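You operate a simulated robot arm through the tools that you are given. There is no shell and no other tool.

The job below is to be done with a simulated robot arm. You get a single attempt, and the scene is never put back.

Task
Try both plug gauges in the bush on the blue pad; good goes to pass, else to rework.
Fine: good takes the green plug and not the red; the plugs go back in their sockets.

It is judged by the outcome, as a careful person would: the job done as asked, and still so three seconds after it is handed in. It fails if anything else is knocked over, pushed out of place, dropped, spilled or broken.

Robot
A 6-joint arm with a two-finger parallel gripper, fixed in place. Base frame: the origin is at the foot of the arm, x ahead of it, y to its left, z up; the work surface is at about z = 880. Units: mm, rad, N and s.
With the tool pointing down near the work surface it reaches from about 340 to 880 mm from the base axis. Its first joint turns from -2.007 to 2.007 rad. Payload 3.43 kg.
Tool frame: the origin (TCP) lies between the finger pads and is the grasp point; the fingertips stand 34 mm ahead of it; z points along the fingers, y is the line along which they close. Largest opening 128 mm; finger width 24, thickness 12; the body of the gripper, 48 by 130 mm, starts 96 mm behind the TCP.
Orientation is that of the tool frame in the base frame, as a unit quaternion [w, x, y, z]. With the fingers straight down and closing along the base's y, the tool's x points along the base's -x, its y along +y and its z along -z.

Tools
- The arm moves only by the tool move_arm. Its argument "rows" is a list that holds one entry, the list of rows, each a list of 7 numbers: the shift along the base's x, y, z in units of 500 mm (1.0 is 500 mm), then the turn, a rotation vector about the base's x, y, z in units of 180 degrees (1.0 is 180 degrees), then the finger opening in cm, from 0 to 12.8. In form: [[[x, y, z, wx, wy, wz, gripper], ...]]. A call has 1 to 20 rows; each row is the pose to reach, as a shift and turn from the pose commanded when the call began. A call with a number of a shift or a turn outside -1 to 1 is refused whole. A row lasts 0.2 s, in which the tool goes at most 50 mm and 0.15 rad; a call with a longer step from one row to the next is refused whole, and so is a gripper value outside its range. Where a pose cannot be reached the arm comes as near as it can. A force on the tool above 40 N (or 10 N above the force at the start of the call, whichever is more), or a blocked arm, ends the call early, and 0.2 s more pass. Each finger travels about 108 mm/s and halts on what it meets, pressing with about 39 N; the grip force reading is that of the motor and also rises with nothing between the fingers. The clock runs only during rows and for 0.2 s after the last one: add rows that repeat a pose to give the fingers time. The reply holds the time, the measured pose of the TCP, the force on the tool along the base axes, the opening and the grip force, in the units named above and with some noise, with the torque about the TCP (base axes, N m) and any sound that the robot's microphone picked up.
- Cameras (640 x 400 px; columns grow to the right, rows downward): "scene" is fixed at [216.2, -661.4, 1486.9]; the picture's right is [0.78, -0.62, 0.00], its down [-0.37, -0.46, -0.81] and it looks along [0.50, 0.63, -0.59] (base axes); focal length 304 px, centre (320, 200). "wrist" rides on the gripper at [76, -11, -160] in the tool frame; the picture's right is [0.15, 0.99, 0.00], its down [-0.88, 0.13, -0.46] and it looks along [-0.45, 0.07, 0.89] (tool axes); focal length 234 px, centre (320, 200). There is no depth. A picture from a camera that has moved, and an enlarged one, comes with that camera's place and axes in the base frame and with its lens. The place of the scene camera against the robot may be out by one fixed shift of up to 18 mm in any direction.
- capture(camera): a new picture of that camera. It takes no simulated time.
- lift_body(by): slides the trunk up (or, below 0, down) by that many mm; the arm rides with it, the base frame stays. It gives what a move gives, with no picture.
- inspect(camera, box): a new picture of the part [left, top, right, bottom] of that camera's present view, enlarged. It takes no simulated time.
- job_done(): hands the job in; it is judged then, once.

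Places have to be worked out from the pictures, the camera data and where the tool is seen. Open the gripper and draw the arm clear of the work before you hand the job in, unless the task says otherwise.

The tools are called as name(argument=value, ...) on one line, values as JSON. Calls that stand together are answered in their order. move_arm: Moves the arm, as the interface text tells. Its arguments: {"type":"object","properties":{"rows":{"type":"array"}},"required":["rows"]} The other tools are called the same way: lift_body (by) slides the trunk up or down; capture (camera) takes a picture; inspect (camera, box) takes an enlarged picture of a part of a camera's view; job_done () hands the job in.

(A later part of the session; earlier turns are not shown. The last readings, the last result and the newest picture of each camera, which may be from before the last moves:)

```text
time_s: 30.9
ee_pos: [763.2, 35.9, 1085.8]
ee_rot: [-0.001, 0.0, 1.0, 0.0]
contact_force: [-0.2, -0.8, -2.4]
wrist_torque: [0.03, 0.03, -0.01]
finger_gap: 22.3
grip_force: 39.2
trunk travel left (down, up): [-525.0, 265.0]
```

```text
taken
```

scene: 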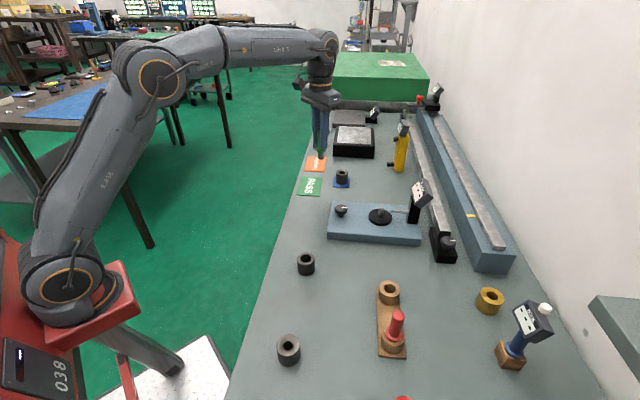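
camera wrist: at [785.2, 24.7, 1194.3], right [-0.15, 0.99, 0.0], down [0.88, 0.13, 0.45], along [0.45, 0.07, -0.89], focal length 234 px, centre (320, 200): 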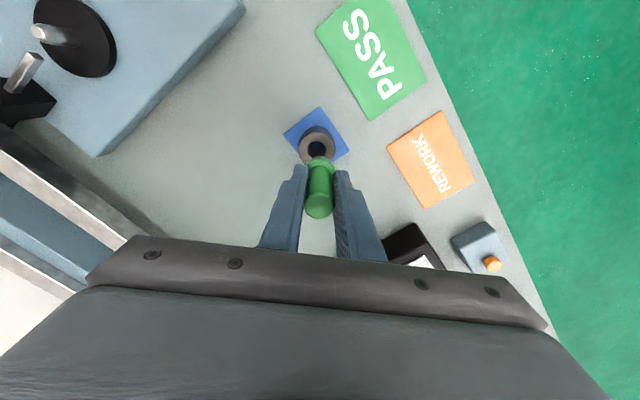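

The elbow is back up and the arm moves freely again at (763, 36, 1086). From here I'll descend first to z ≈ 1020 and only then extend to x = 857, staying inside the reach limit.

move_arm(rows=[[[0.02, -0.002, -0.07, 0, 0, 0, 1.5], [0.06, -0.004, -0.12, 0, 0, 0, 1.5], [0.1, -0.006, -0.132, 0, 0, 0, 1.5], [0.14, -0.0065, -0.132, 0, 0, 0, 1.5], [0.17, -0.0065, -0.132, 0, 0, 0, 1.5], [0.188, -0.0065, -0.132, 0, 0, 0, 1.5], [0.188, -0.0065, -0.132, 0, 0, 0, 1.5], [0.188, -0.0065, -0.132, 0, 0, 0, 1.5]]])

capture(camera="wrist")

inspect(camera="wrist", box=[240, 110, 400, 210])

inspect(camera="scene", box=[290, 120, 402, 190])

```text
time_s: 32.7
ee_pos: [857.6, 29.1, 1018.8]
ee_rot: [-0.002, 0.0, 1.0, -0.001]
contact_force: [0.3, 0.0, -2.0]
wrist_torque: [0.01, 0.02, -0.02]
finger_gap: 21.9
grip_force: 39.0
trunk travel left (down, up): [-525.0, 265.0]
```

```text
taken
camera wrist: at [781.4, 18.6, 1179.1], right [-0.15, 0.99, 0.0], down [0.88, 0.13, 0.45], along [0.45, 0.07, -0.89], focal length 234 px, centre (320, 200)
```

wrist: 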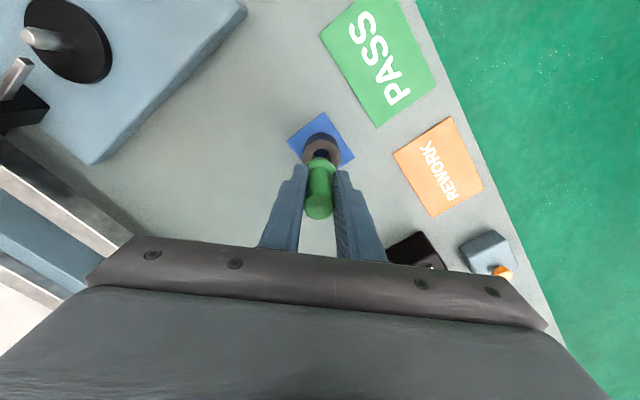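

```text
4.00 times, centred on (320, 160) of wrist
camera zoom: at [781.4, 18.6, 1179.1], right [-0.15, 0.99, 0.0], down [0.88, 0.13, 0.45], along [0.45, 0.07, -0.89], focal length 937 px, centre (320, 360)
```

zoom: 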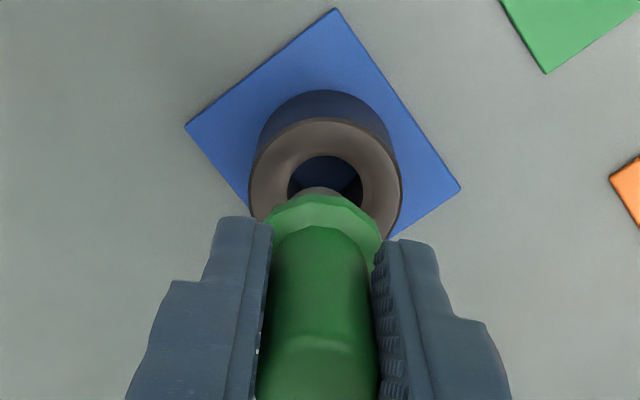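

```text
5.71 times, centred on (346, 155) of scene
camera zoom: at [216.2, -661.4, 1486.9], right [0.78, -0.62, 0.0], down [-0.37, -0.46, -0.81], along [0.5, 0.63, -0.59], focal length 1739 px, centre (171, 457)
```

zoom: 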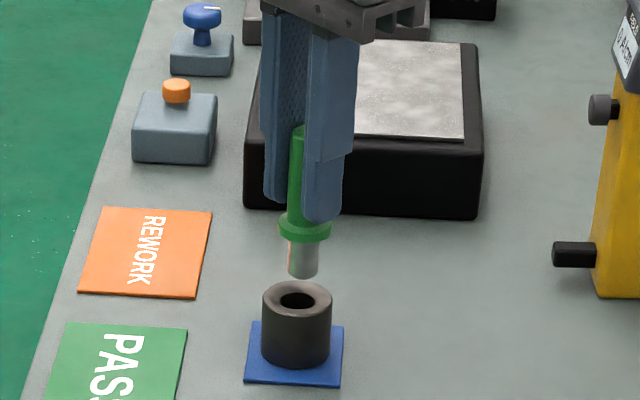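

Relative to the tool axis, the bush appears offset by about (+1.2, +2.9) mm, and the scene view agrees. I'll apply that and lower to z ≈ 1002, about 10 mm above contact, for a recheck.

move_arm(rows=[[[0.0024, 0.0058, 0, 0, 0, 0, 1.5], [0.0024, 0.0058, -0.02, 0, 0, 0, 1.5], [0.0024, 0.0058, -0.034, 0, 0, 0, 1.5], [0.0024, 0.0058, -0.034, 0, 0, 0, 1.5]]])

inspect(camera="wrist", box=[240, 110, 400, 210])

inspect(camera="scene", box=[310, 145, 374, 185])

```text
time_s: 33.7
ee_pos: [858.1, 33.4, 1002.7]
ee_rot: [-0.002, 0.001, 1.0, 0.0]
contact_force: [-0.5, 0.7, -2.7]
wrist_torque: [0.01, 0.0, -0.01]
finger_gap: 22.1
grip_force: 39.1
trunk travel left (down, up): [-525.0, 265.0]
```

```text
4.00 times, centred on (320, 160) of wrist
camera zoom: at [781.7, 22.1, 1162.1], right [-0.15, 0.99, 0.0], down [0.88, 0.13, 0.45], along [0.45, 0.07, -0.89], focal length 937 px, centre (320, 360)
```

zoom: 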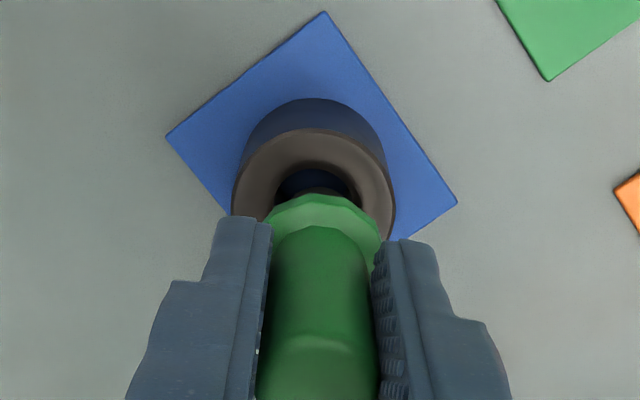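

```text
10.00 times, centred on (342, 165) of scene
camera zoom: at [216.2, -661.4, 1486.9], right [0.78, -0.62, 0.0], down [-0.37, -0.46, -0.81], along [0.5, 0.63, -0.59], focal length 3043 px, centre (100, 550)
```

zoom: 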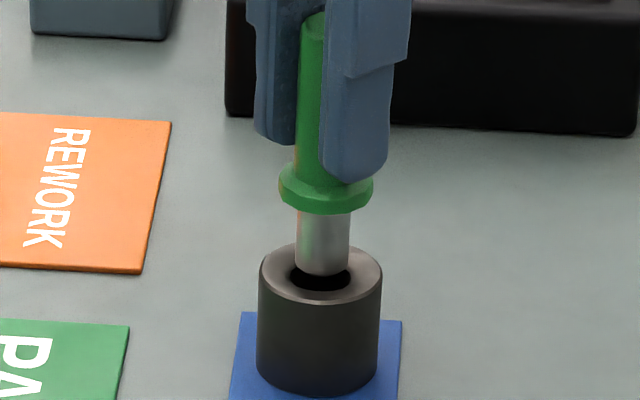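

Alignment now looks within about 0.5 mm in both views. I'll lower gently in small steps to z ≈ 985 and watch the force to see whether the shaft enters the bore.

move_arm(rows=[[[0.0003, -0.0006, -0.004, 0, 0, 0, 1.5], [0.0003, -0.0006, -0.008, 0, 0, 0, 1.5], [0.0003, -0.0006, -0.012, 0, 0, 0, 1.5], [0.0003, -0.0006, -0.016, 0, 0, 0, 1.5], [0.0003, -0.0006, -0.02, 0, 0, 0, 1.5], [0.0003, -0.0006, -0.024, 0, 0, 0, 1.5], [0.0003, -0.0006, -0.028, 0, 0, 0, 1.5], [0.0003, -0.0006, -0.032, 0, 0, 0, 1.5], [0.0003, -0.0006, -0.036, 0, 0, 0, 1.5]]])

inspect(camera="scene", box=[310, 145, 374, 185])

inspect(camera="wrist", box=[240, 110, 400, 210])

```text
time_s: 35.7
ee_pos: [858.0, 32.7, 983.5]
ee_rot: [-0.002, 0.0, 1.0, 0.0]
contact_force: [-2.2, -0.4, -0.7]
wrist_torque: [-0.09, 0.22, -0.01]
finger_gap: 22.2
grip_force: 38.8
trunk travel left (down, up): [-525.0, 265.0]
```

```text
10.00 times, centred on (342, 165) of scene
camera zoom: at [216.2, -661.4, 1486.9], right [0.78, -0.62, 0.0], down [-0.37, -0.46, -0.81], along [0.5, 0.63, -0.59], focal length 3043 px, centre (100, 550)
```

zoom: 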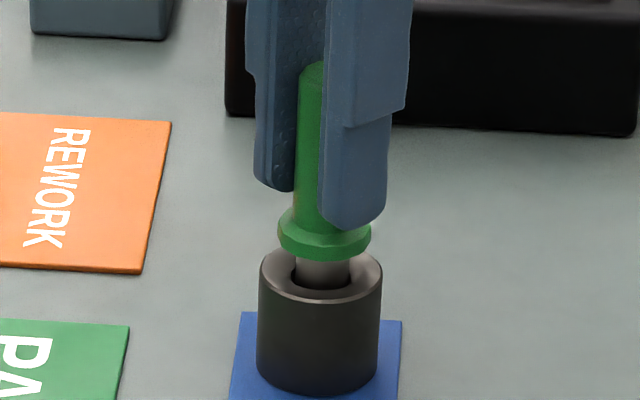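

```text
4.00 times, centred on (320, 160) of wrist
camera zoom: at [781.5, 21.3, 1143.9], right [-0.15, 0.99, 0.0], down [0.88, 0.13, 0.45], along [0.45, 0.07, -0.89], focal length 937 px, centre (320, 360)
```

zoom: 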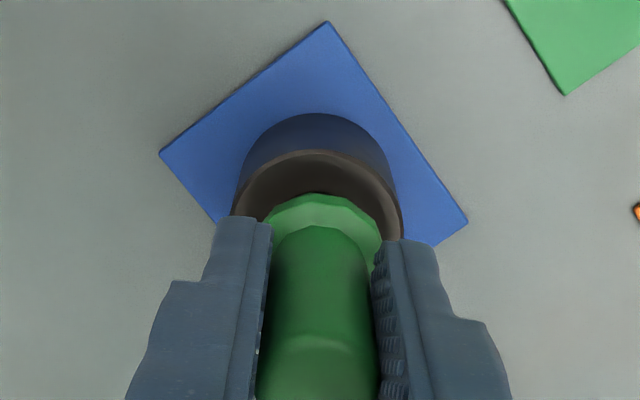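

The shaft has entered with only about 2 N of side force. I'll continue down gently toward full depth, expecting the collar to seat at z ≈ 970.

move_arm(rows=[[[-0.0006, 0, -0.004, 0, 0, 0, 1.5], [-0.0006, 0, -0.008, 0, 0, 0, 1.5], [-0.0006, 0, -0.012, 0, 0, 0, 1.5], [-0.0006, 0, -0.016, 0, 0, 0, 1.5], [-0.0006, 0, -0.02, 0, 0, 0, 1.5], [-0.0006, 0, -0.024, 0, 0, 0, 1.5]]])

inspect(camera="scene", box=[310, 145, 374, 185])

inspect(camera="wrist", box=[240, 110, 400, 210])

```text
time_s: 37.1
ee_pos: [857.9, 32.3, 972.7]
ee_rot: [-0.001, 0.0, 1.0, 0.0]
contact_force: [-2.3, -1.1, 1.8]
wrist_torque: [-0.06, 0.11, -0.01]
finger_gap: 22.2
grip_force: 38.8
trunk travel left (down, up): [-525.0, 265.0]
```

```text
10.00 times, centred on (342, 165) of scene
camera zoom: at [216.2, -661.4, 1486.9], right [0.78, -0.62, 0.0], down [-0.37, -0.46, -0.81], along [0.5, 0.63, -0.59], focal length 3043 px, centre (100, 550)
```

zoom: 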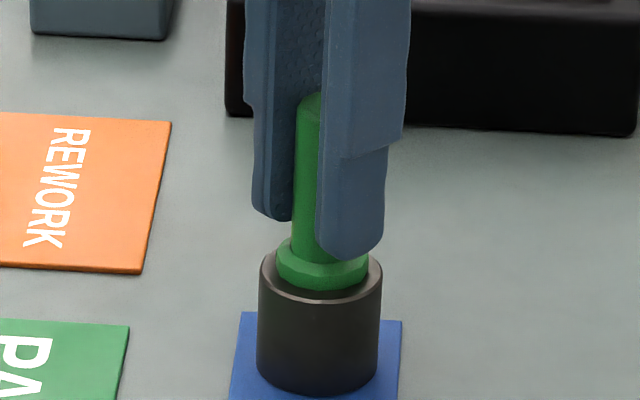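

```text
4.00 times, centred on (320, 160) of wrist
camera zoom: at [781.3, 21.6, 1131.9], right [-0.15, 0.99, 0.0], down [0.88, 0.13, 0.45], along [0.45, 0.07, -0.89], focal length 937 px, centre (320, 360)
```

zoom: 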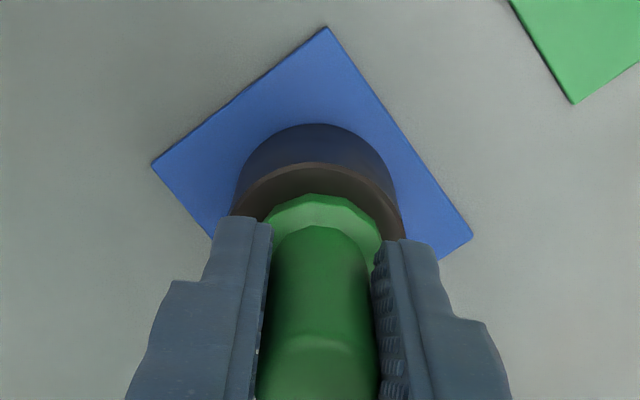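

The shaft is about 18 mm in with almost no resistance, and the collar is a few mm above the bush. I'll lower in 1 mm steps to confirm it seats fully.

move_arm(rows=[[[0, 0, -0.002, 0, 0, 0, 1.5], [0, 0, -0.004, 0, 0, 0, 1.5], [0, 0, -0.006, 0, 0, 0, 1.5], [0, 0, -0.007, 0, 0, 0, 1.5]]])

inspect(camera="scene", box=[310, 145, 374, 185])

```text
time_s: 38.1
ee_pos: [856.9, 32.7, 971.6]
ee_rot: [-0.001, 0.0, 1.0, 0.0]
contact_force: [-5.3, -1.3, 23.0]
wrist_torque: [-0.07, 0.0, -0.04]
finger_gap: 22.2
grip_force: 38.9
trunk travel left (down, up): [-525.0, 265.0]
```

```text
10.00 times, centred on (342, 165) of scene
camera zoom: at [216.2, -661.4, 1486.9], right [0.78, -0.62, 0.0], down [-0.37, -0.46, -0.81], along [0.5, 0.63, -0.59], focal length 3043 px, centre (100, 550)
```

zoom: 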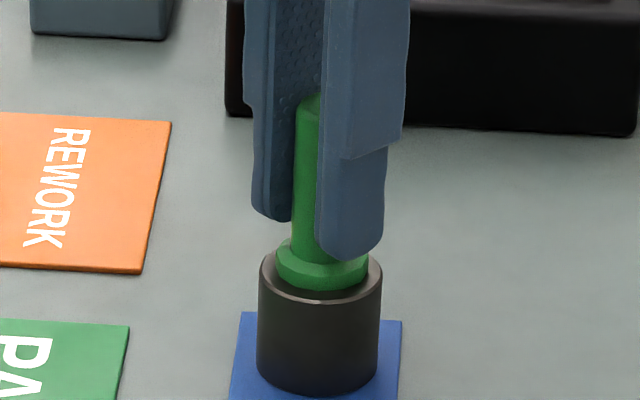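

The tool met a firm stop at z ≈ 971.6 with 23 N. I'll zoom in further to see whether that is the collar seating on the bush face.

inspect(camera="scene", box=[326, 160, 358, 180])

inspect(camera="wrist", box=[280, 140, 360, 190])

```text
16.00 times, centred on (342, 170) of scene
camera zoom: at [216.2, -661.4, 1486.9], right [0.78, -0.62, 0.0], down [-0.37, -0.46, -0.81], along [0.5, 0.63, -0.59], focal length 4869 px, centre (-32, 680)
```

zoom: 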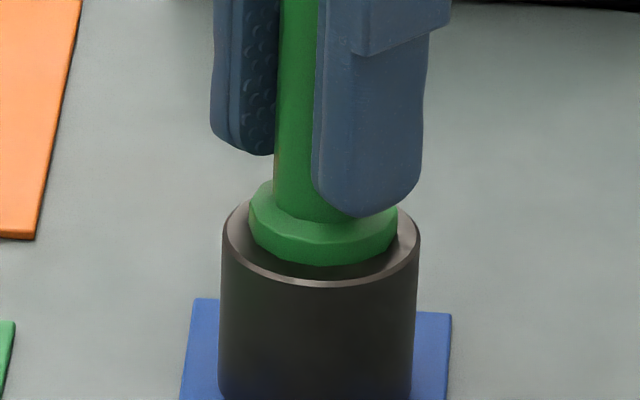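

```text
8.00 times, centred on (320, 165) of wrist
camera zoom: at [780.6, 21.6, 1131.6], right [-0.15, 0.99, 0.0], down [0.88, 0.13, 0.46], along [0.45, 0.07, -0.89], focal length 1873 px, centre (320, 480)
```

zoom: 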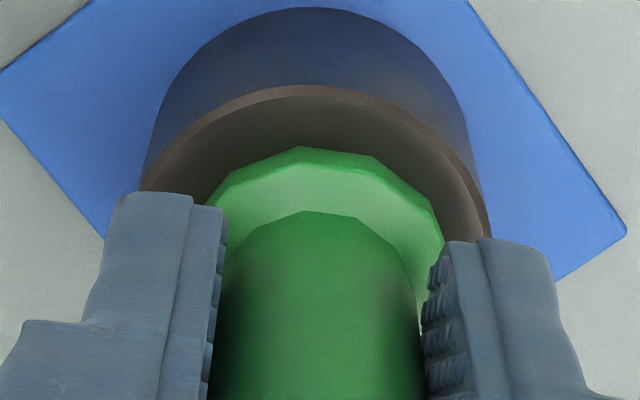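

The bore is a clear through-hole and the shaft is at least 25 mm deep, but I see 5 N of side load and want to rule out a slight jam. I'll relieve the push, shift 0.6 mm toward -x, and lower again gently to see where it stops.

move_arm(rows=[[[0, 0, 0.008, 0, 0, 0, 1.5], [-0.0012, -0.0004, 0.01, 0, 0, 0, 1.5], [-0.0012, -0.0004, 0.01, 0, 0, 0, 1.5]]])

move_arm(rows=[[[0, 0, -0.002, 0, 0, 0, 1.5], [0, 0, -0.004, 0, 0, 0, 1.5], [0, 0, -0.006, 0, 0, 0, 1.5], [0, 0, -0.008, 0, 0, 0, 1.5], [0, 0, -0.01, 0, 0, 0, 1.5]]])

inspect(camera="scene", box=[326, 160, 358, 180])

```text
time_s: 38.9
ee_pos: [856.3, 33.2, 973.1]
ee_rot: [-0.004, 0.0, 1.0, 0.0]
contact_force: [-0.1, 0.0, -1.9]
wrist_torque: [0.01, 0.01, -0.03]
finger_gap: 22.1
grip_force: 38.5
trunk travel left (down, up): [-525.0, 265.0]
```

```text
time_s: 40.1
ee_pos: [856.5, 32.6, 972.5]
ee_rot: [0.0, 0.0, 1.0, 0.0]
contact_force: [-2.7, 2.1, 20.9]
wrist_torque: [0.05, -0.14, 0.06]
finger_gap: 22.1
grip_force: 39.1
trunk travel left (down, up): [-525.0, 265.0]
```

```text
16.00 times, centred on (342, 170) of scene
camera zoom: at [216.2, -661.4, 1486.9], right [0.78, -0.62, 0.0], down [-0.37, -0.46, -0.81], along [0.5, 0.63, -0.59], focal length 4869 px, centre (-32, 680)
```

zoom: 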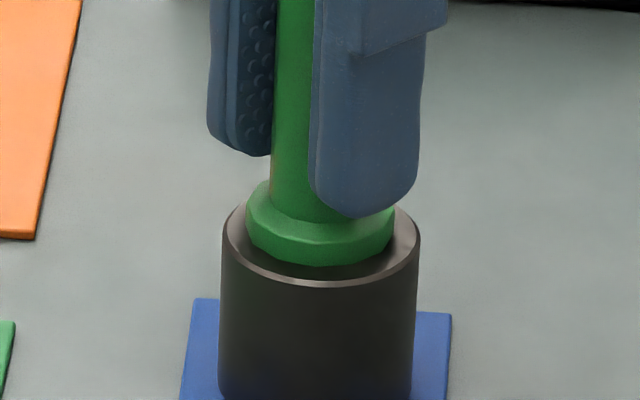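

It stops at the same z ≈ 972 at a different lateral position, with zero side force in between. So this is a clean seat and the bush takes the green plug fully. I'll withdraw it straight up and check the bush stays put.

move_arm(rows=[[[0, 0, 0.01, 0, 0, 0, 1.5], [0, 0, 0.02, 0, 0, 0, 1.5], [0, 0, 0.03, 0, 0, 0, 1.5], [0, 0, 0.045, 0, 0, 0, 1.5], [0, 0, 0.065, 0, 0, 0, 1.5], [0, 0, 0.085, 0, 0, 0, 1.5], [0, 0, 0.11, 0, 0, 0, 1.5], [0, 0, 0.11, 0, 0, 0, 1.5]]])

inspect(camera="scene", box=[290, 120, 402, 190])

inspect(camera="wrist", box=[240, 110, 400, 210])

```text
time_s: 41.9
ee_pos: [855.4, 32.8, 1023.7]
ee_rot: [-0.002, 0.0, 1.0, 0.0]
contact_force: [0.6, 0.0, -0.7]
wrist_torque: [0.01, 0.0, 0.01]
finger_gap: 22.2
grip_force: 39.0
trunk travel left (down, up): [-525.0, 265.0]
```

```text
5.71 times, centred on (346, 155) of scene
camera zoom: at [216.2, -661.4, 1486.9], right [0.78, -0.62, 0.0], down [-0.37, -0.46, -0.81], along [0.5, 0.63, -0.59], focal length 1739 px, centre (171, 457)
```

zoom: 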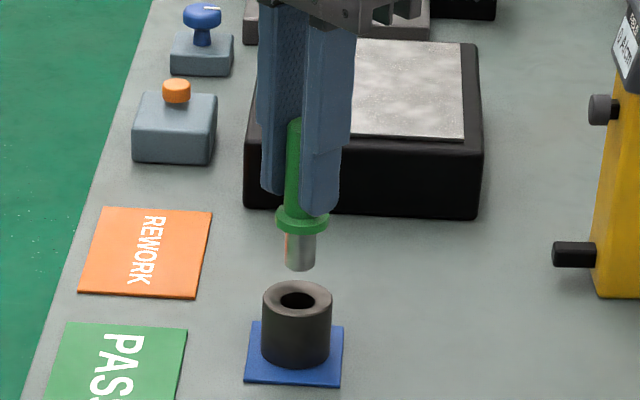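

```text
4.00 times, centred on (320, 160) of wrist
camera zoom: at [781.5, 21.5, 1183.3], right [-0.15, 0.99, 0.0], down [0.88, 0.13, 0.45], along [0.45, 0.07, -0.89], focal length 937 px, centre (320, 360)
```

zoom: 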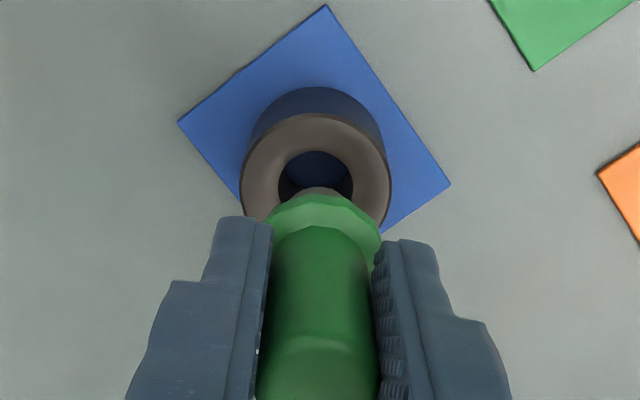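

The bush stayed put on its pad and the plug is free. With the plug aligned at z = 1023.7, the bush ring sits at zoom pixel (315.5, 188.5), which I'll reuse for the red plug. Now I return the green plug high over to its socket.

move_arm(rows=[[[-0.06, -0.04, 0.03, 0, 0, 0, 1.5], [-0.12, -0.1, 0.08, 0, 0, 0, 1.5], [-0.16, -0.17, 0.12, 0, 0, 0, 1.5], [-0.2, -0.25, 0.15, 0, 0, 0, 1.5], [-0.2369, -0.3284, 0.173, 0, 0, 0, 1.5], [-0.2739, -0.4069, 0.173, 0, 0, 0, 1.5], [-0.3108, -0.4853, 0.173, 0, 0, 0, 1.5], [-0.3477, -0.5637, 0.173, 0, 0, 0, 1.5], [-0.3846, -0.6421, 0.173, 0, 0, 0, 1.5], [-0.4216, -0.7206, 0.173, 0, 0, 0, 1.5], [-0.4585, -0.799, 0.173, 0, 0, 0, 1.5], [-0.4954, -0.8774, 0.173, 0, 0, 0, 1.5], [-0.4954, -0.8774, 0.129, 0, 0, 0, 1.5], [-0.4954, -0.8774, 0.129, 0, 0, 0, 1.5], [-0.4954, -0.8774, 0.129, 0, 0, 0, 1.5]]])

capture(camera="wrist")

inspect(camera="wrist", box=[240, 110, 400, 210])

inspect(camera="scene", box=[350, 220, 446, 280])

```text
time_s: 45.1
ee_pos: [609.3, -406.5, 1088.1]
ee_rot: [-0.001, 0.0, 1.0, 0.001]
contact_force: [0.5, -0.3, -1.8]
wrist_torque: [-0.01, 0.01, -0.01]
finger_gap: 22.4
grip_force: 39.2
trunk travel left (down, up): [-525.0, 265.0]
```

```text
taken
camera wrist: at [533.4, -417.8, 1248.4], right [-0.15, 0.99, 0.0], down [0.88, 0.13, 0.45], along [0.45, 0.07, -0.89], focal length 234 px, centre (320, 200)
```

wrist: 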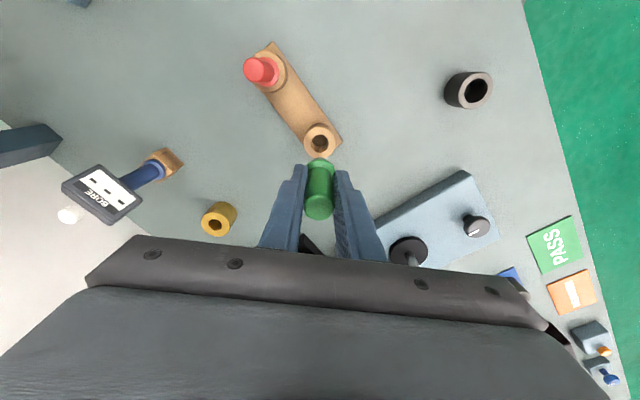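

```text
4.00 times, centred on (320, 160) of wrist
camera zoom: at [533.4, -417.8, 1248.4], right [-0.15, 0.99, 0.0], down [0.88, 0.13, 0.45], along [0.45, 0.07, -0.89], focal length 937 px, centre (320, 360)
```

zoom: 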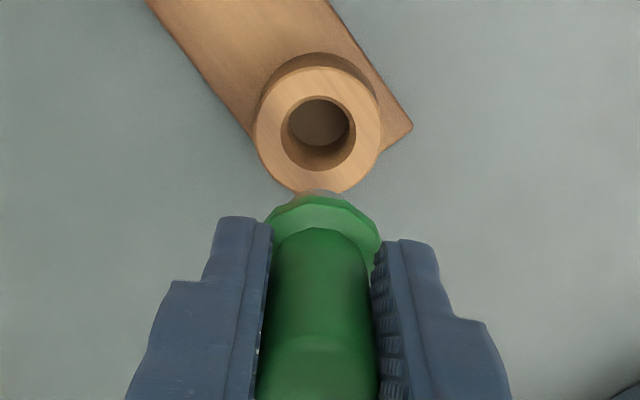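

```text
6.67 times, centred on (398, 250) of scene
camera zoom: at [216.2, -661.4, 1486.9], right [0.78, -0.62, 0.0], down [-0.37, -0.46, -0.81], along [0.5, 0.63, -0.59], focal length 2029 px, centre (-200, -133)
```

zoom: 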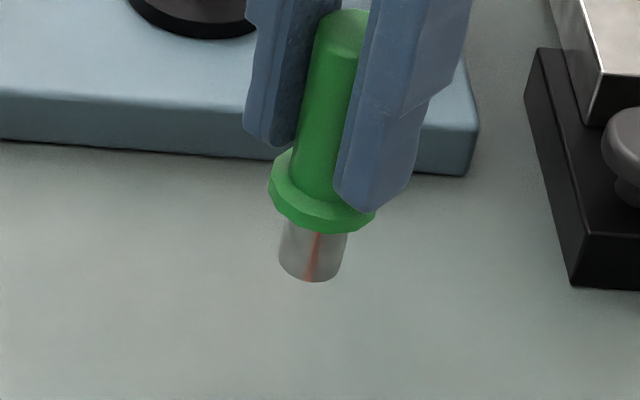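

The socket ring sits within about 0.7 mm of its reference pixel, and the socket bore at about 26 mm is generous for the 20 mm shaft. I'll shift +0.7 mm in y, lower to just above the socket and recheck.

move_arm(rows=[[[0, 0.0014, -0.05, 0, 0, 0, 1.5], [0, 0.0014, -0.1, 0, 0, 0, 1.5], [0, 0.0014, -0.15, 0, 0, 0, 1.5], [0, 0.0014, -0.164, 0, 0, 0, 1.5], [0, 0.0014, -0.164, 0, 0, 0, 1.5]]])

inspect(camera="scene", box=[360, 255, 424, 295])

inspect(camera="wrist", box=[240, 110, 400, 210])

```text
time_s: 46.3
ee_pos: [608.4, -404.8, 1006.7]
ee_rot: [-0.001, 0.0, 1.0, 0.0]
contact_force: [0.2, 0.1, -0.1]
wrist_torque: [-0.01, 0.0, -0.01]
finger_gap: 22.2
grip_force: 38.7
trunk travel left (down, up): [-525.0, 265.0]
```

```text
10.00 times, centred on (392, 275) of scene
camera zoom: at [216.2, -661.4, 1486.9], right [0.78, -0.62, 0.0], down [-0.37, -0.46, -0.81], along [0.5, 0.63, -0.59], focal length 3043 px, centre (-400, -550)
```

zoom: 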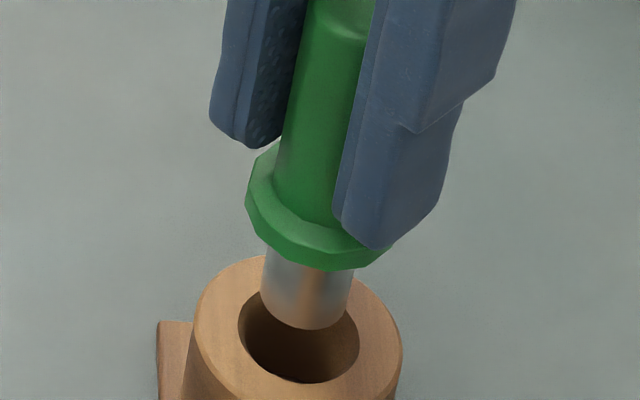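

```text
4.00 times, centred on (320, 160) of wrist
camera zoom: at [533.2, -416.5, 1165.9], right [-0.15, 0.99, 0.0], down [0.88, 0.13, 0.45], along [0.45, 0.07, -0.89], focal length 937 px, centre (320, 360)
```

zoom: 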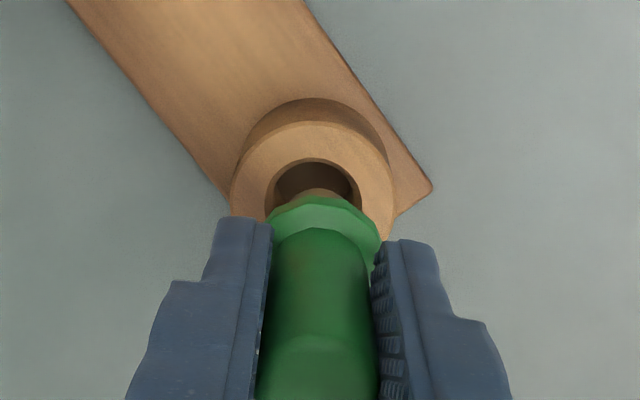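

The shaft is lined up over the socket hole with several mm of margin. I'll lower it gently in steps.

move_arm(rows=[[[0, -0.0006, -0.006, 0, 0, 0, 1.5], [0, -0.0006, -0.012, 0, 0, 0, 1.5], [0, -0.0006, -0.018, 0, 0, 0, 1.5], [0, -0.0006, -0.024, 0, 0, 0, 1.5], [0, -0.0006, -0.03, 0, 0, 0, 1.5], [0, -0.0006, -0.036, 0, 0, 0, 1.5], [0, -0.0006, -0.042, 0, 0, 0, 1.5], [0, -0.0006, -0.048, 0, 0, 0, 1.5], [0, -0.0006, -0.054, 0, 0, 0, 1.5], [0, -0.0006, -0.06, 0, 0, 0, 1.5], [0, -0.0006, -0.065, 0, 0, 0, 1.5]]])

inspect(camera="scene", box=[360, 255, 424, 295])

```text
time_s: 48.7
ee_pos: [609.4, -405.0, 973.6]
ee_rot: [-0.002, -0.001, 1.0, 0.0]
contact_force: [-0.1, 0.3, -1.8]
wrist_torque: [0.0, -0.01, 0.02]
finger_gap: 22.1
grip_force: 38.8
trunk travel left (down, up): [-525.0, 265.0]
```

```text
10.00 times, centred on (392, 275) of scene
camera zoom: at [216.2, -661.4, 1486.9], right [0.78, -0.62, 0.0], down [-0.37, -0.46, -0.81], along [0.5, 0.63, -0.59], focal length 3043 px, centre (-400, -550)
```

zoom: 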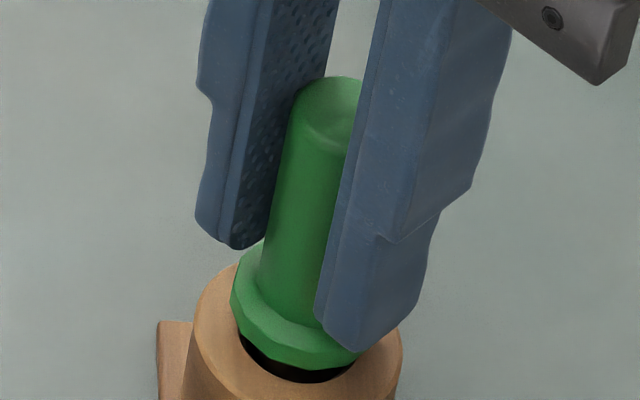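

It is inside the socket with no force, and the collar is still a few mm up. I'll go down another 4 mm and read the force.

move_arm(rows=[[[0, 0, -0.002, 0, 0, 0, 1.5], [0, 0, -0.004, 0, 0, 0, 1.5], [0, 0, -0.006, 0, 0, 0, 1.5], [0, 0, -0.008, 0, 0, 0, 1.5]]])

inspect(camera="scene", box=[360, 260, 424, 300])

```text
time_s: 49.7
ee_pos: [608.4, -406.7, 969.7]
ee_rot: [-0.002, 0.0, 1.0, 0.0]
contact_force: [-0.1, 0.7, -1.8]
wrist_torque: [-0.03, 0.03, -0.03]
finger_gap: 22.1
grip_force: 38.9
trunk travel left (down, up): [-525.0, 265.0]
```

```text
10.00 times, centred on (392, 280) of scene
camera zoom: at [216.2, -661.4, 1486.9], right [0.78, -0.62, 0.0], down [-0.37, -0.46, -0.81], along [0.5, 0.63, -0.59], focal length 3043 px, centre (-400, -600)
```

zoom: 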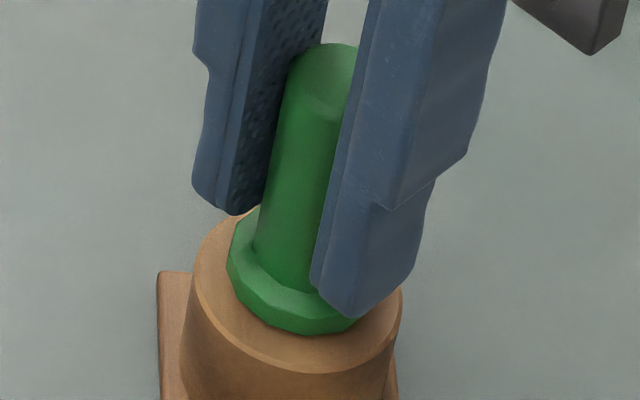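

The collar is about 2–3 mm above its seated position. I'll lower another 3 mm.

move_arm(rows=[[[0, 0, -0.002, 0, 0, 0, 1.5], [0, 0, -0.004, 0, 0, 0, 1.5], [0, 0, -0.006, 0, 0, 0, 1.5]]])

inspect(camera="scene", box=[360, 260, 424, 300])

```text
time_s: 50.5
ee_pos: [608.1, -406.4, 967.7]
ee_rot: [-0.001, 0.0, 1.0, -0.001]
contact_force: [-2.0, 1.3, 4.8]
wrist_torque: [0.05, -0.05, 0.01]
finger_gap: 22.5
grip_force: 38.7
trunk travel left (down, up): [-525.0, 265.0]
```

```text
10.00 times, centred on (392, 280) of scene
camera zoom: at [216.2, -661.4, 1486.9], right [0.78, -0.62, 0.0], down [-0.37, -0.46, -0.81], along [0.5, 0.63, -0.59], focal length 3043 px, centre (-400, -600)
```

zoom: 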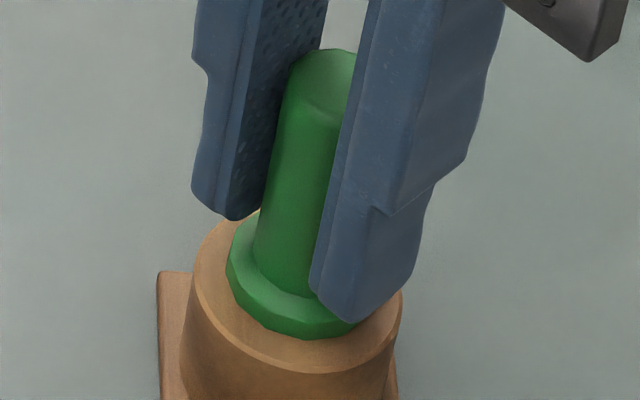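

Contact of about 5 N at z ≈ 968 matches the original grip height, so the plug is seated. I'll open the fingers and look before rising.

move_arm(rows=[[[0, 0, 0, 0, 0, 0, 2.6], [0, 0, 0, 0, 0, 0, 4], [0, 0, 0, 0, 0, 0, 6], [0, 0, 0, 0, 0, 0, 7], [0, 0, 0, 0, 0, 0, 7]]])

inspect(camera="scene", box=[360, 260, 424, 300])

inspect(camera="wrist", box=[240, 120, 400, 220])

```text
time_s: 51.7
ee_pos: [609.1, -406.8, 966.6]
ee_rot: [-0.002, -0.001, 1.0, 0.0]
contact_force: [-0.5, 0.0, 0.8]
wrist_torque: [-0.03, -0.01, 0.0]
finger_gap: 69.8
grip_force: 0.1
trunk travel left (down, up): [-525.0, 265.0]
```

```text
10.00 times, centred on (392, 280) of scene
camera zoom: at [216.2, -661.4, 1486.9], right [0.78, -0.62, 0.0], down [-0.37, -0.46, -0.81], along [0.5, 0.63, -0.59], focal length 3043 px, centre (-400, -600)
```

zoom: 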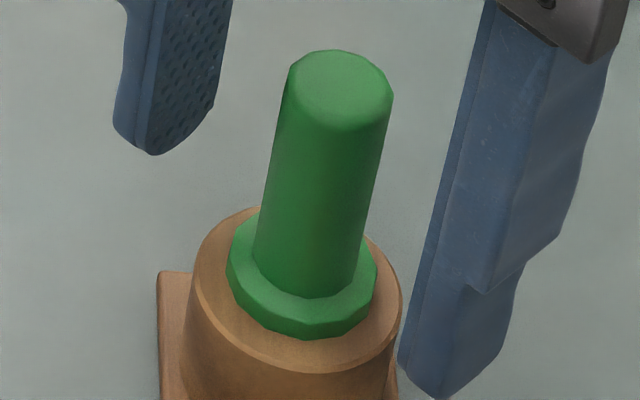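

```text
4.00 times, centred on (320, 170) of wrist
camera zoom: at [533.0, -417.4, 1126.2], right [-0.15, 0.99, 0.0], down [0.88, 0.13, 0.45], along [0.45, 0.07, -0.89], focal length 937 px, centre (320, 320)
```

zoom: 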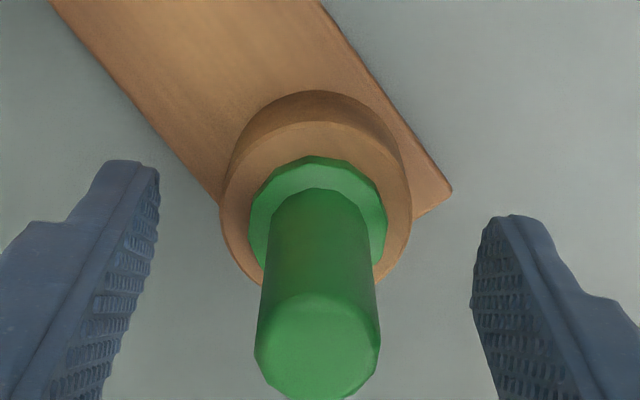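

The green plug stands upright and seated in its socket. I'll rise clear and move over the red plug at about (533.5, -483).

move_arm(rows=[[[0, 0, 0.06, 0, 0, 0, 7], [0, 0, 0.12, 0, 0, 0, 7], [0, 0, 0.17, 0, 0, 0, 7], [-0.05, -0.05, 0.17, 0, 0, 0, 7], [-0.1, -0.1, 0.17, 0, 0, 0, 7], [-0.151, -0.154, 0.165, 0, 0, 0, 7], [-0.151, -0.154, 0.156, 0, 0, 0, 7], [-0.151, -0.154, 0.156, 0, 0, 0, 7]]])

capture(camera="wrist")

inspect(camera="wrist", box=[240, 100, 400, 200])

capture(camera="scene")

```text
time_s: 53.5
ee_pos: [533.2, -484.3, 1044.6]
ee_rot: [-0.002, 0.0, 1.0, 0.0]
contact_force: [-0.9, -0.3, 0.3]
wrist_torque: [-0.01, -0.02, 0.01]
finger_gap: 69.8
grip_force: 0.1
trunk travel left (down, up): [-525.0, 265.0]
```

```text
taken
camera wrist: at [457.0, -494.9, 1203.8], right [-0.15, 0.99, 0.0], down [0.88, 0.13, 0.45], along [0.45, 0.07, -0.89], focal length 234 px, centre (320, 200)
```

wrist: 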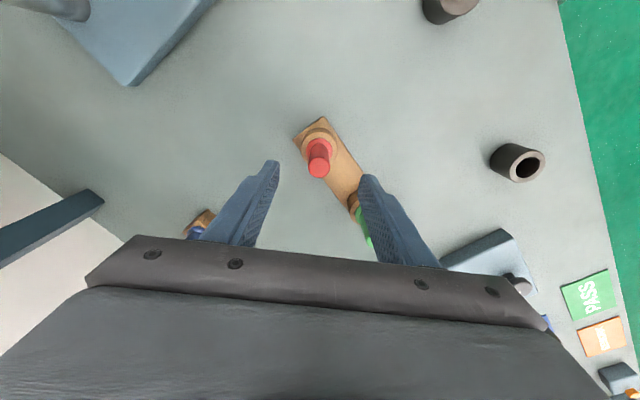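

```text
4.00 times, centred on (320, 150) of wrist
camera zoom: at [457.0, -494.9, 1203.8], right [-0.15, 0.99, 0.0], down [0.88, 0.13, 0.45], along [0.45, 0.07, -0.89], focal length 937 px, centre (320, 400)
```

zoom: 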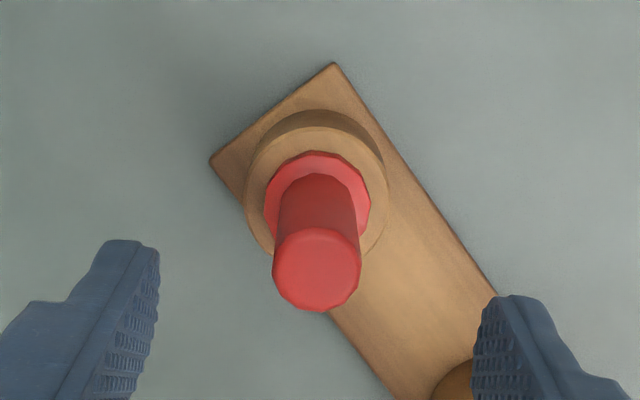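

```text
taken
```

scene: 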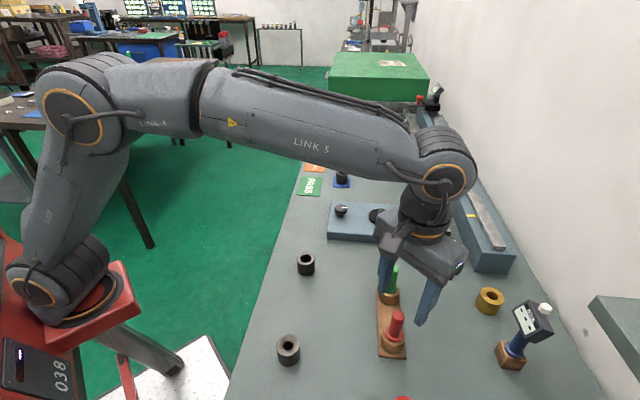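

The handle top sits about 0.7 mm from where the green's was at the same stage. I'll correct by (-0.7, -0.4), descend to z ≈ 968, and close on the red handle.

move_arm(rows=[[[-0.0014, -0.0008, -0.05, 0, 0, 0, 7], [-0.0014, -0.0008, -0.1, 0, 0, 0, 7], [-0.0014, -0.0008, -0.135, 0, 0, 0, 7], [-0.0014, -0.0008, -0.1525, 0, 0, 0, 7], [-0.0014, -0.0008, -0.1525, 0, 0, 0, 7]]])

inspect(camera="wrist", box=[240, 120, 400, 220])

inspect(camera="scene", box=[350, 280, 462, 350])

```text
time_s: 54.7
ee_pos: [532.3, -483.6, 969.5]
ee_rot: [-0.002, 0.001, 1.0, 0.0]
contact_force: [0.8, 0.1, 0.5]
wrist_torque: [-0.01, 0.01, 0.01]
finger_gap: 70.0
grip_force: 0.0
trunk travel left (down, up): [-525.0, 265.0]
```

```text
4.00 times, centred on (320, 170) of wrist
camera zoom: at [456.4, -494.6, 1128.8], right [-0.15, 0.99, 0.0], down [0.88, 0.13, 0.45], along [0.45, 0.07, -0.89], focal length 937 px, centre (320, 320)
```

zoom: 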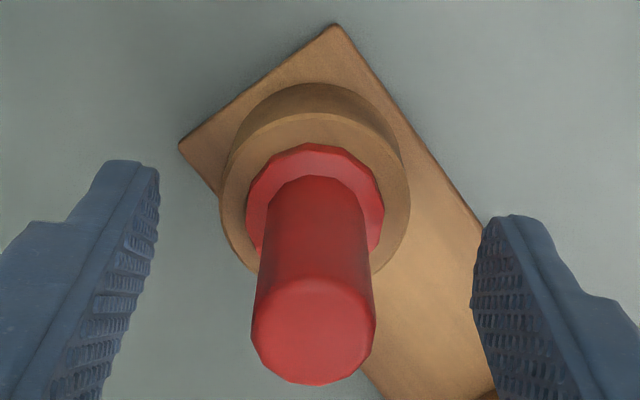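

```text
5.71 times, centred on (406, 315) of scene
camera zoom: at [216.2, -661.4, 1486.9], right [0.78, -0.62, 0.0], down [-0.37, -0.46, -0.81], along [0.5, 0.63, -0.59], focal length 1739 px, centre (-171, -457)
```

zoom: 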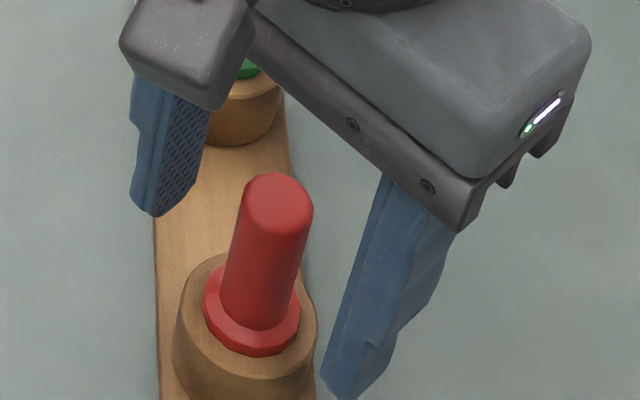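

Pose matches the earlier green grasp within about 1 mm. I'll lower 1 mm and close on the red handle.

move_arm(rows=[[[0, -0.0006, -0.002, 0, 0, 0, 5], [0, -0.0006, -0.002, 0, 0, 0, 3], [0, -0.0006, -0.002, 0, 0, 0, 1.5], [0, -0.0006, -0.002, 0, 0, 0, 1.5], [0, -0.0006, -0.002, 0, 0, 0, 1.5]]])

inspect(camera="wrist", box=[240, 120, 400, 220])

```text
time_s: 55.9
ee_pos: [532.2, -484.4, 968.7]
ee_rot: [-0.002, 0.0, 1.0, 0.0]
contact_force: [-0.8, 0.9, 0.2]
wrist_torque: [-0.02, 0.01, 0.0]
finger_gap: 22.0
grip_force: 39.2
trunk travel left (down, up): [-525.0, 265.0]
```

```text
4.00 times, centred on (320, 170) of wrist
camera zoom: at [456.5, -495.5, 1127.5], right [-0.15, 0.99, 0.0], down [0.88, 0.13, 0.45], along [0.45, 0.07, -0.89], focal length 937 px, centre (320, 320)
```

zoom: 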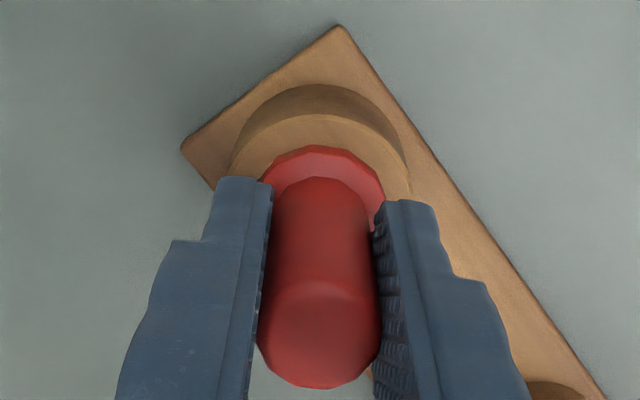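

The red handle is gripped, gap 22.0 and 39 N. I'll lift it straight out and record the socket reference for the return.

move_arm(rows=[[[0, 0, 0.01, 0, 0, 0, 1.5], [0, 0, 0.03, 0, 0, 0, 1.5], [0, 0, 0.06, 0, 0, 0, 1.5], [0, 0, 0.09, 0, 0, 0, 1.5], [0, 0, 0.13, 0, 0, 0, 1.5], [0, 0, 0.17, 0, 0, 0, 1.5], [0, 0, 0.21, 0, 0, 0, 1.5], [0, 0, 0.24, 0, 0, 0, 1.5], [0, 0, 0.24, 0, 0, 0, 1.5]]])

capture(camera="wrist")

inspect(camera="wrist", box=[240, 110, 400, 210])

inspect(camera="scene", box=[350, 240, 478, 320])

```text
time_s: 57.9
ee_pos: [532.2, -483.7, 1088.3]
ee_rot: [-0.002, 0.0, 1.0, 0.0]
contact_force: [-0.2, -0.2, -2.1]
wrist_torque: [0.0, -0.02, 0.0]
finger_gap: 22.2
grip_force: 39.4
trunk travel left (down, up): [-525.0, 265.0]
```

```text
taken
camera wrist: at [456.8, -494.8, 1247.1], right [-0.15, 0.99, 0.0], down [0.88, 0.13, 0.45], along [0.45, 0.07, -0.89], focal length 234 px, centre (320, 200)
```

wrist: 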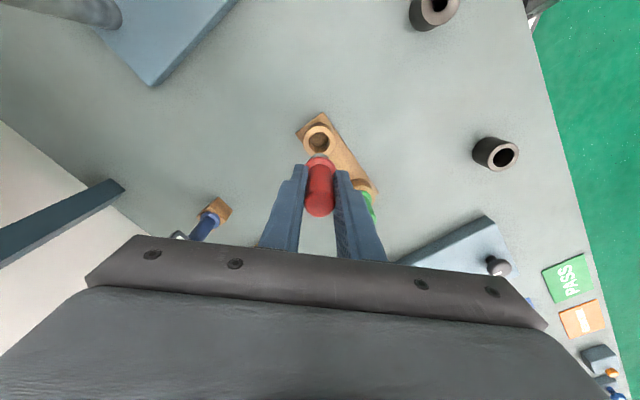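

```text
4.00 times, centred on (320, 160) of wrist
camera zoom: at [456.8, -494.8, 1247.1], right [-0.15, 0.99, 0.0], down [0.88, 0.13, 0.45], along [0.45, 0.07, -0.89], focal length 937 px, centre (320, 360)
```

zoom: 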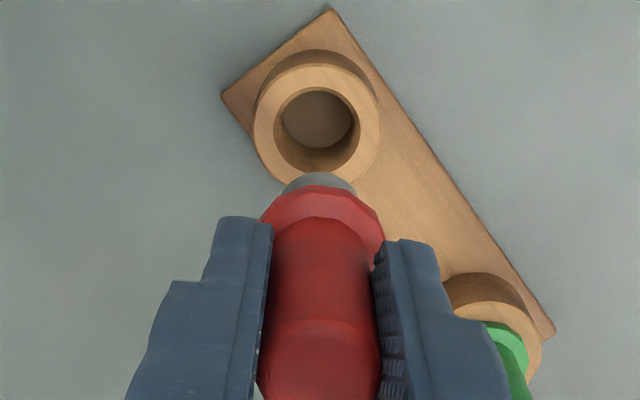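

```text
5.00 times, centred on (414, 280) of scene
camera zoom: at [216.2, -661.4, 1486.9], right [0.78, -0.62, 0.0], down [-0.37, -0.46, -0.81], along [0.5, 0.63, -0.59], focal length 1522 px, centre (-150, -200)
```

zoom: 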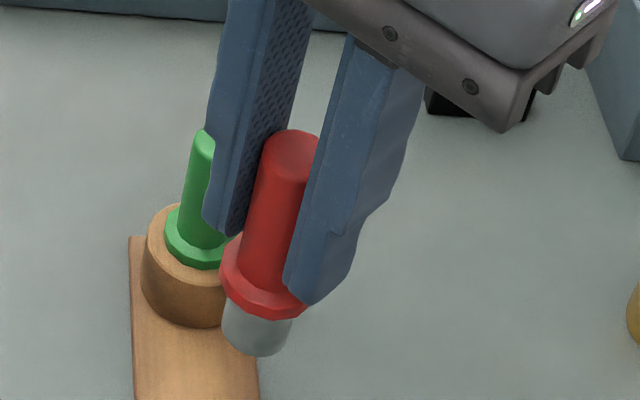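

The red plug is out; its shaft looks thicker, about 24 mm against about 20 mm for the green. The socket reference pixel is (316.5, 129.5) at z = 1088. I'll carry it high to a point short of the bush, staying inside the reach limit.

move_arm(rows=[[[0.0413, 0.08065, 0.03, 0, 0, 0, 1.5], [0.0826, 0.1613, 0.06, 0, 0, 0, 1.5], [0.1239, 0.24195, 0.06, 0, 0, 0, 1.5], [0.1652, 0.3226, 0.06, 0, 0, 0, 1.5], [0.2065, 0.40325, 0.06, 0, 0, 0, 1.5], [0.2478, 0.4839, 0.06, 0, 0, 0, 1.5], [0.2891, 0.56455, 0.06, 0, 0, 0, 1.5], [0.3304, 0.6452, 0.06, 0, 0, 0, 1.5], [0.3717, 0.72585, 0.06, 0, 0, 0, 1.5], [0.413, 0.8065, 0.06, 0, 0, 0, 1.5], [0.4543, 0.88715, 0.06, 0, 0, 0, 1.5], [0.4956, 0.9678, 0.04, 0, 0, 0, 1.5], [0.4956, 0.9678, 0.0, 0, 0, 0, 1.5], [0.4956, 0.9678, 0.0, 0, 0, 0, 1.5]]])

```text
time_s: 60.9
ee_pos: [780.6, 0.3, 1086.7]
ee_rot: [-0.002, 0.0, 1.0, -0.001]
contact_force: [-0.6, 0.1, -1.4]
wrist_torque: [0.05, 0.01, 0.0]
finger_gap: 22.1
grip_force: 39.3
trunk travel left (down, up): [-525.0, 265.0]
```

I'm at (780, 0, 1087) with the plug secure. Now down to z ≈ 1025 and then out over the bush.

move_arm(rows=[[[0.02, 0.01, -0.06, 0, 0, 0, 1.5], [0.05, 0.03, -0.11, 0, 0, 0, 1.5], [0.09, 0.045, -0.124, 0, 0, 0, 1.5], [0.12, 0.06, -0.124, 0, 0, 0, 1.5], [0.14, 0.065, -0.124, 0, 0, 0, 1.5], [0.153, 0.0654, -0.124, 0, 0, 0, 1.5], [0.153, 0.0654, -0.124, 0, 0, 0, 1.5], [0.153, 0.0654, -0.124, 0, 0, 0, 1.5]]])

inspect(camera="wrist", box=[240, 110, 400, 210])

inspect(camera="scene", box=[310, 140, 374, 180])

```text
time_s: 62.7
ee_pos: [856.3, 31.6, 1026.3]
ee_rot: [-0.001, 0.001, 1.0, 0.0]
contact_force: [0.0, -0.9, -1.7]
wrist_torque: [-0.02, 0.03, 0.0]
finger_gap: 22.3
grip_force: 39.1
trunk travel left (down, up): [-525.0, 265.0]
```

```text
4.00 times, centred on (320, 160) of wrist
camera zoom: at [781.1, 21.0, 1185.6], right [-0.15, 0.99, 0.0], down [0.88, 0.13, 0.45], along [0.45, 0.07, -0.89], focal length 937 px, centre (320, 360)
```

zoom: 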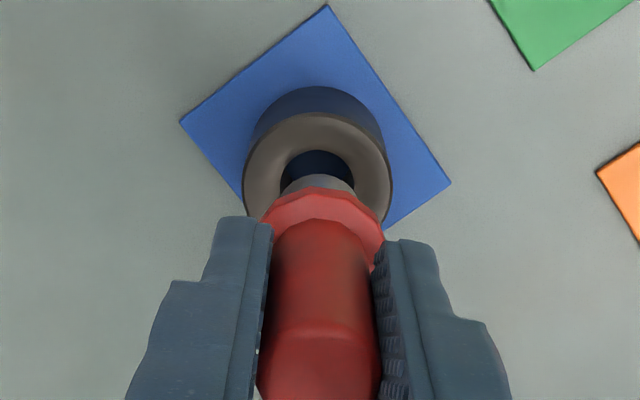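

```text
10.00 times, centred on (342, 160) of scene
camera zoom: at [216.2, -661.4, 1486.9], right [0.78, -0.62, 0.0], down [-0.37, -0.46, -0.81], along [0.5, 0.63, -0.59], focal length 3043 px, centre (100, 600)
```

zoom: 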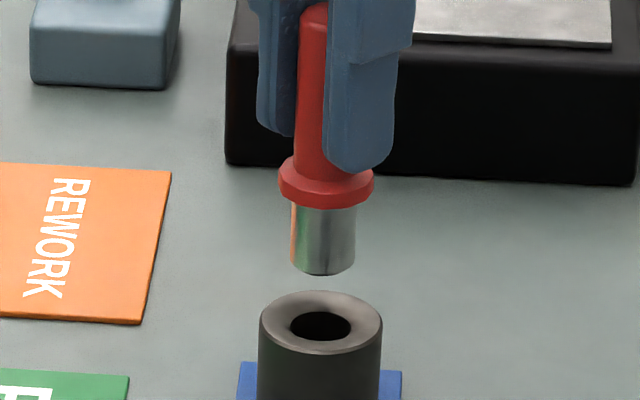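

The bush is off by about (+0.5, +0.5) mm from the reference. I'll apply that and lower to z ≈ 1004, just above contact.

move_arm(rows=[[[0.001, 0.001, -0.015, 0, 0, 0, 1.5], [0.001, 0.001, -0.03, 0, 0, 0, 1.5], [0.001, 0.001, -0.044, 0, 0, 0, 1.5], [0.001, 0.001, -0.044, 0, 0, 0, 1.5]]])

inspect(camera="wrist", box=[240, 110, 400, 210])

inspect(camera="scene", box=[310, 145, 374, 185])

```text
time_s: 63.7
ee_pos: [857.3, 33.2, 1003.4]
ee_rot: [-0.001, 0.0, 1.0, -0.001]
contact_force: [-0.8, 0.0, -1.8]
wrist_torque: [-0.02, 0.01, -0.03]
finger_gap: 22.0
grip_force: 39.0
trunk travel left (down, up): [-525.0, 265.0]
```

```text
4.00 times, centred on (320, 160) of wrist
camera zoom: at [781.7, 21.6, 1163.2], right [-0.15, 0.99, 0.0], down [0.88, 0.13, 0.45], along [0.45, 0.07, -0.89], focal length 937 px, centre (320, 360)
```

zoom: 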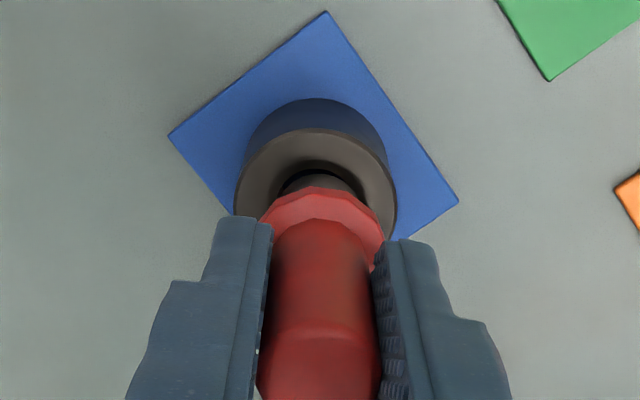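

```text
10.00 times, centred on (342, 165) of scene
camera zoom: at [216.2, -661.4, 1486.9], right [0.78, -0.62, 0.0], down [-0.37, -0.46, -0.81], along [0.5, 0.63, -0.59], focal length 3043 px, centre (100, 550)
```

zoom: 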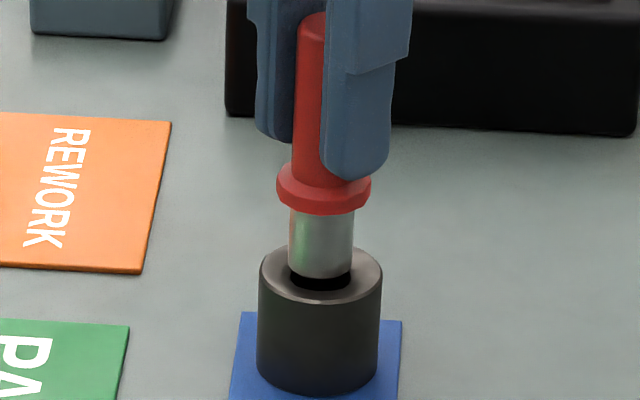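

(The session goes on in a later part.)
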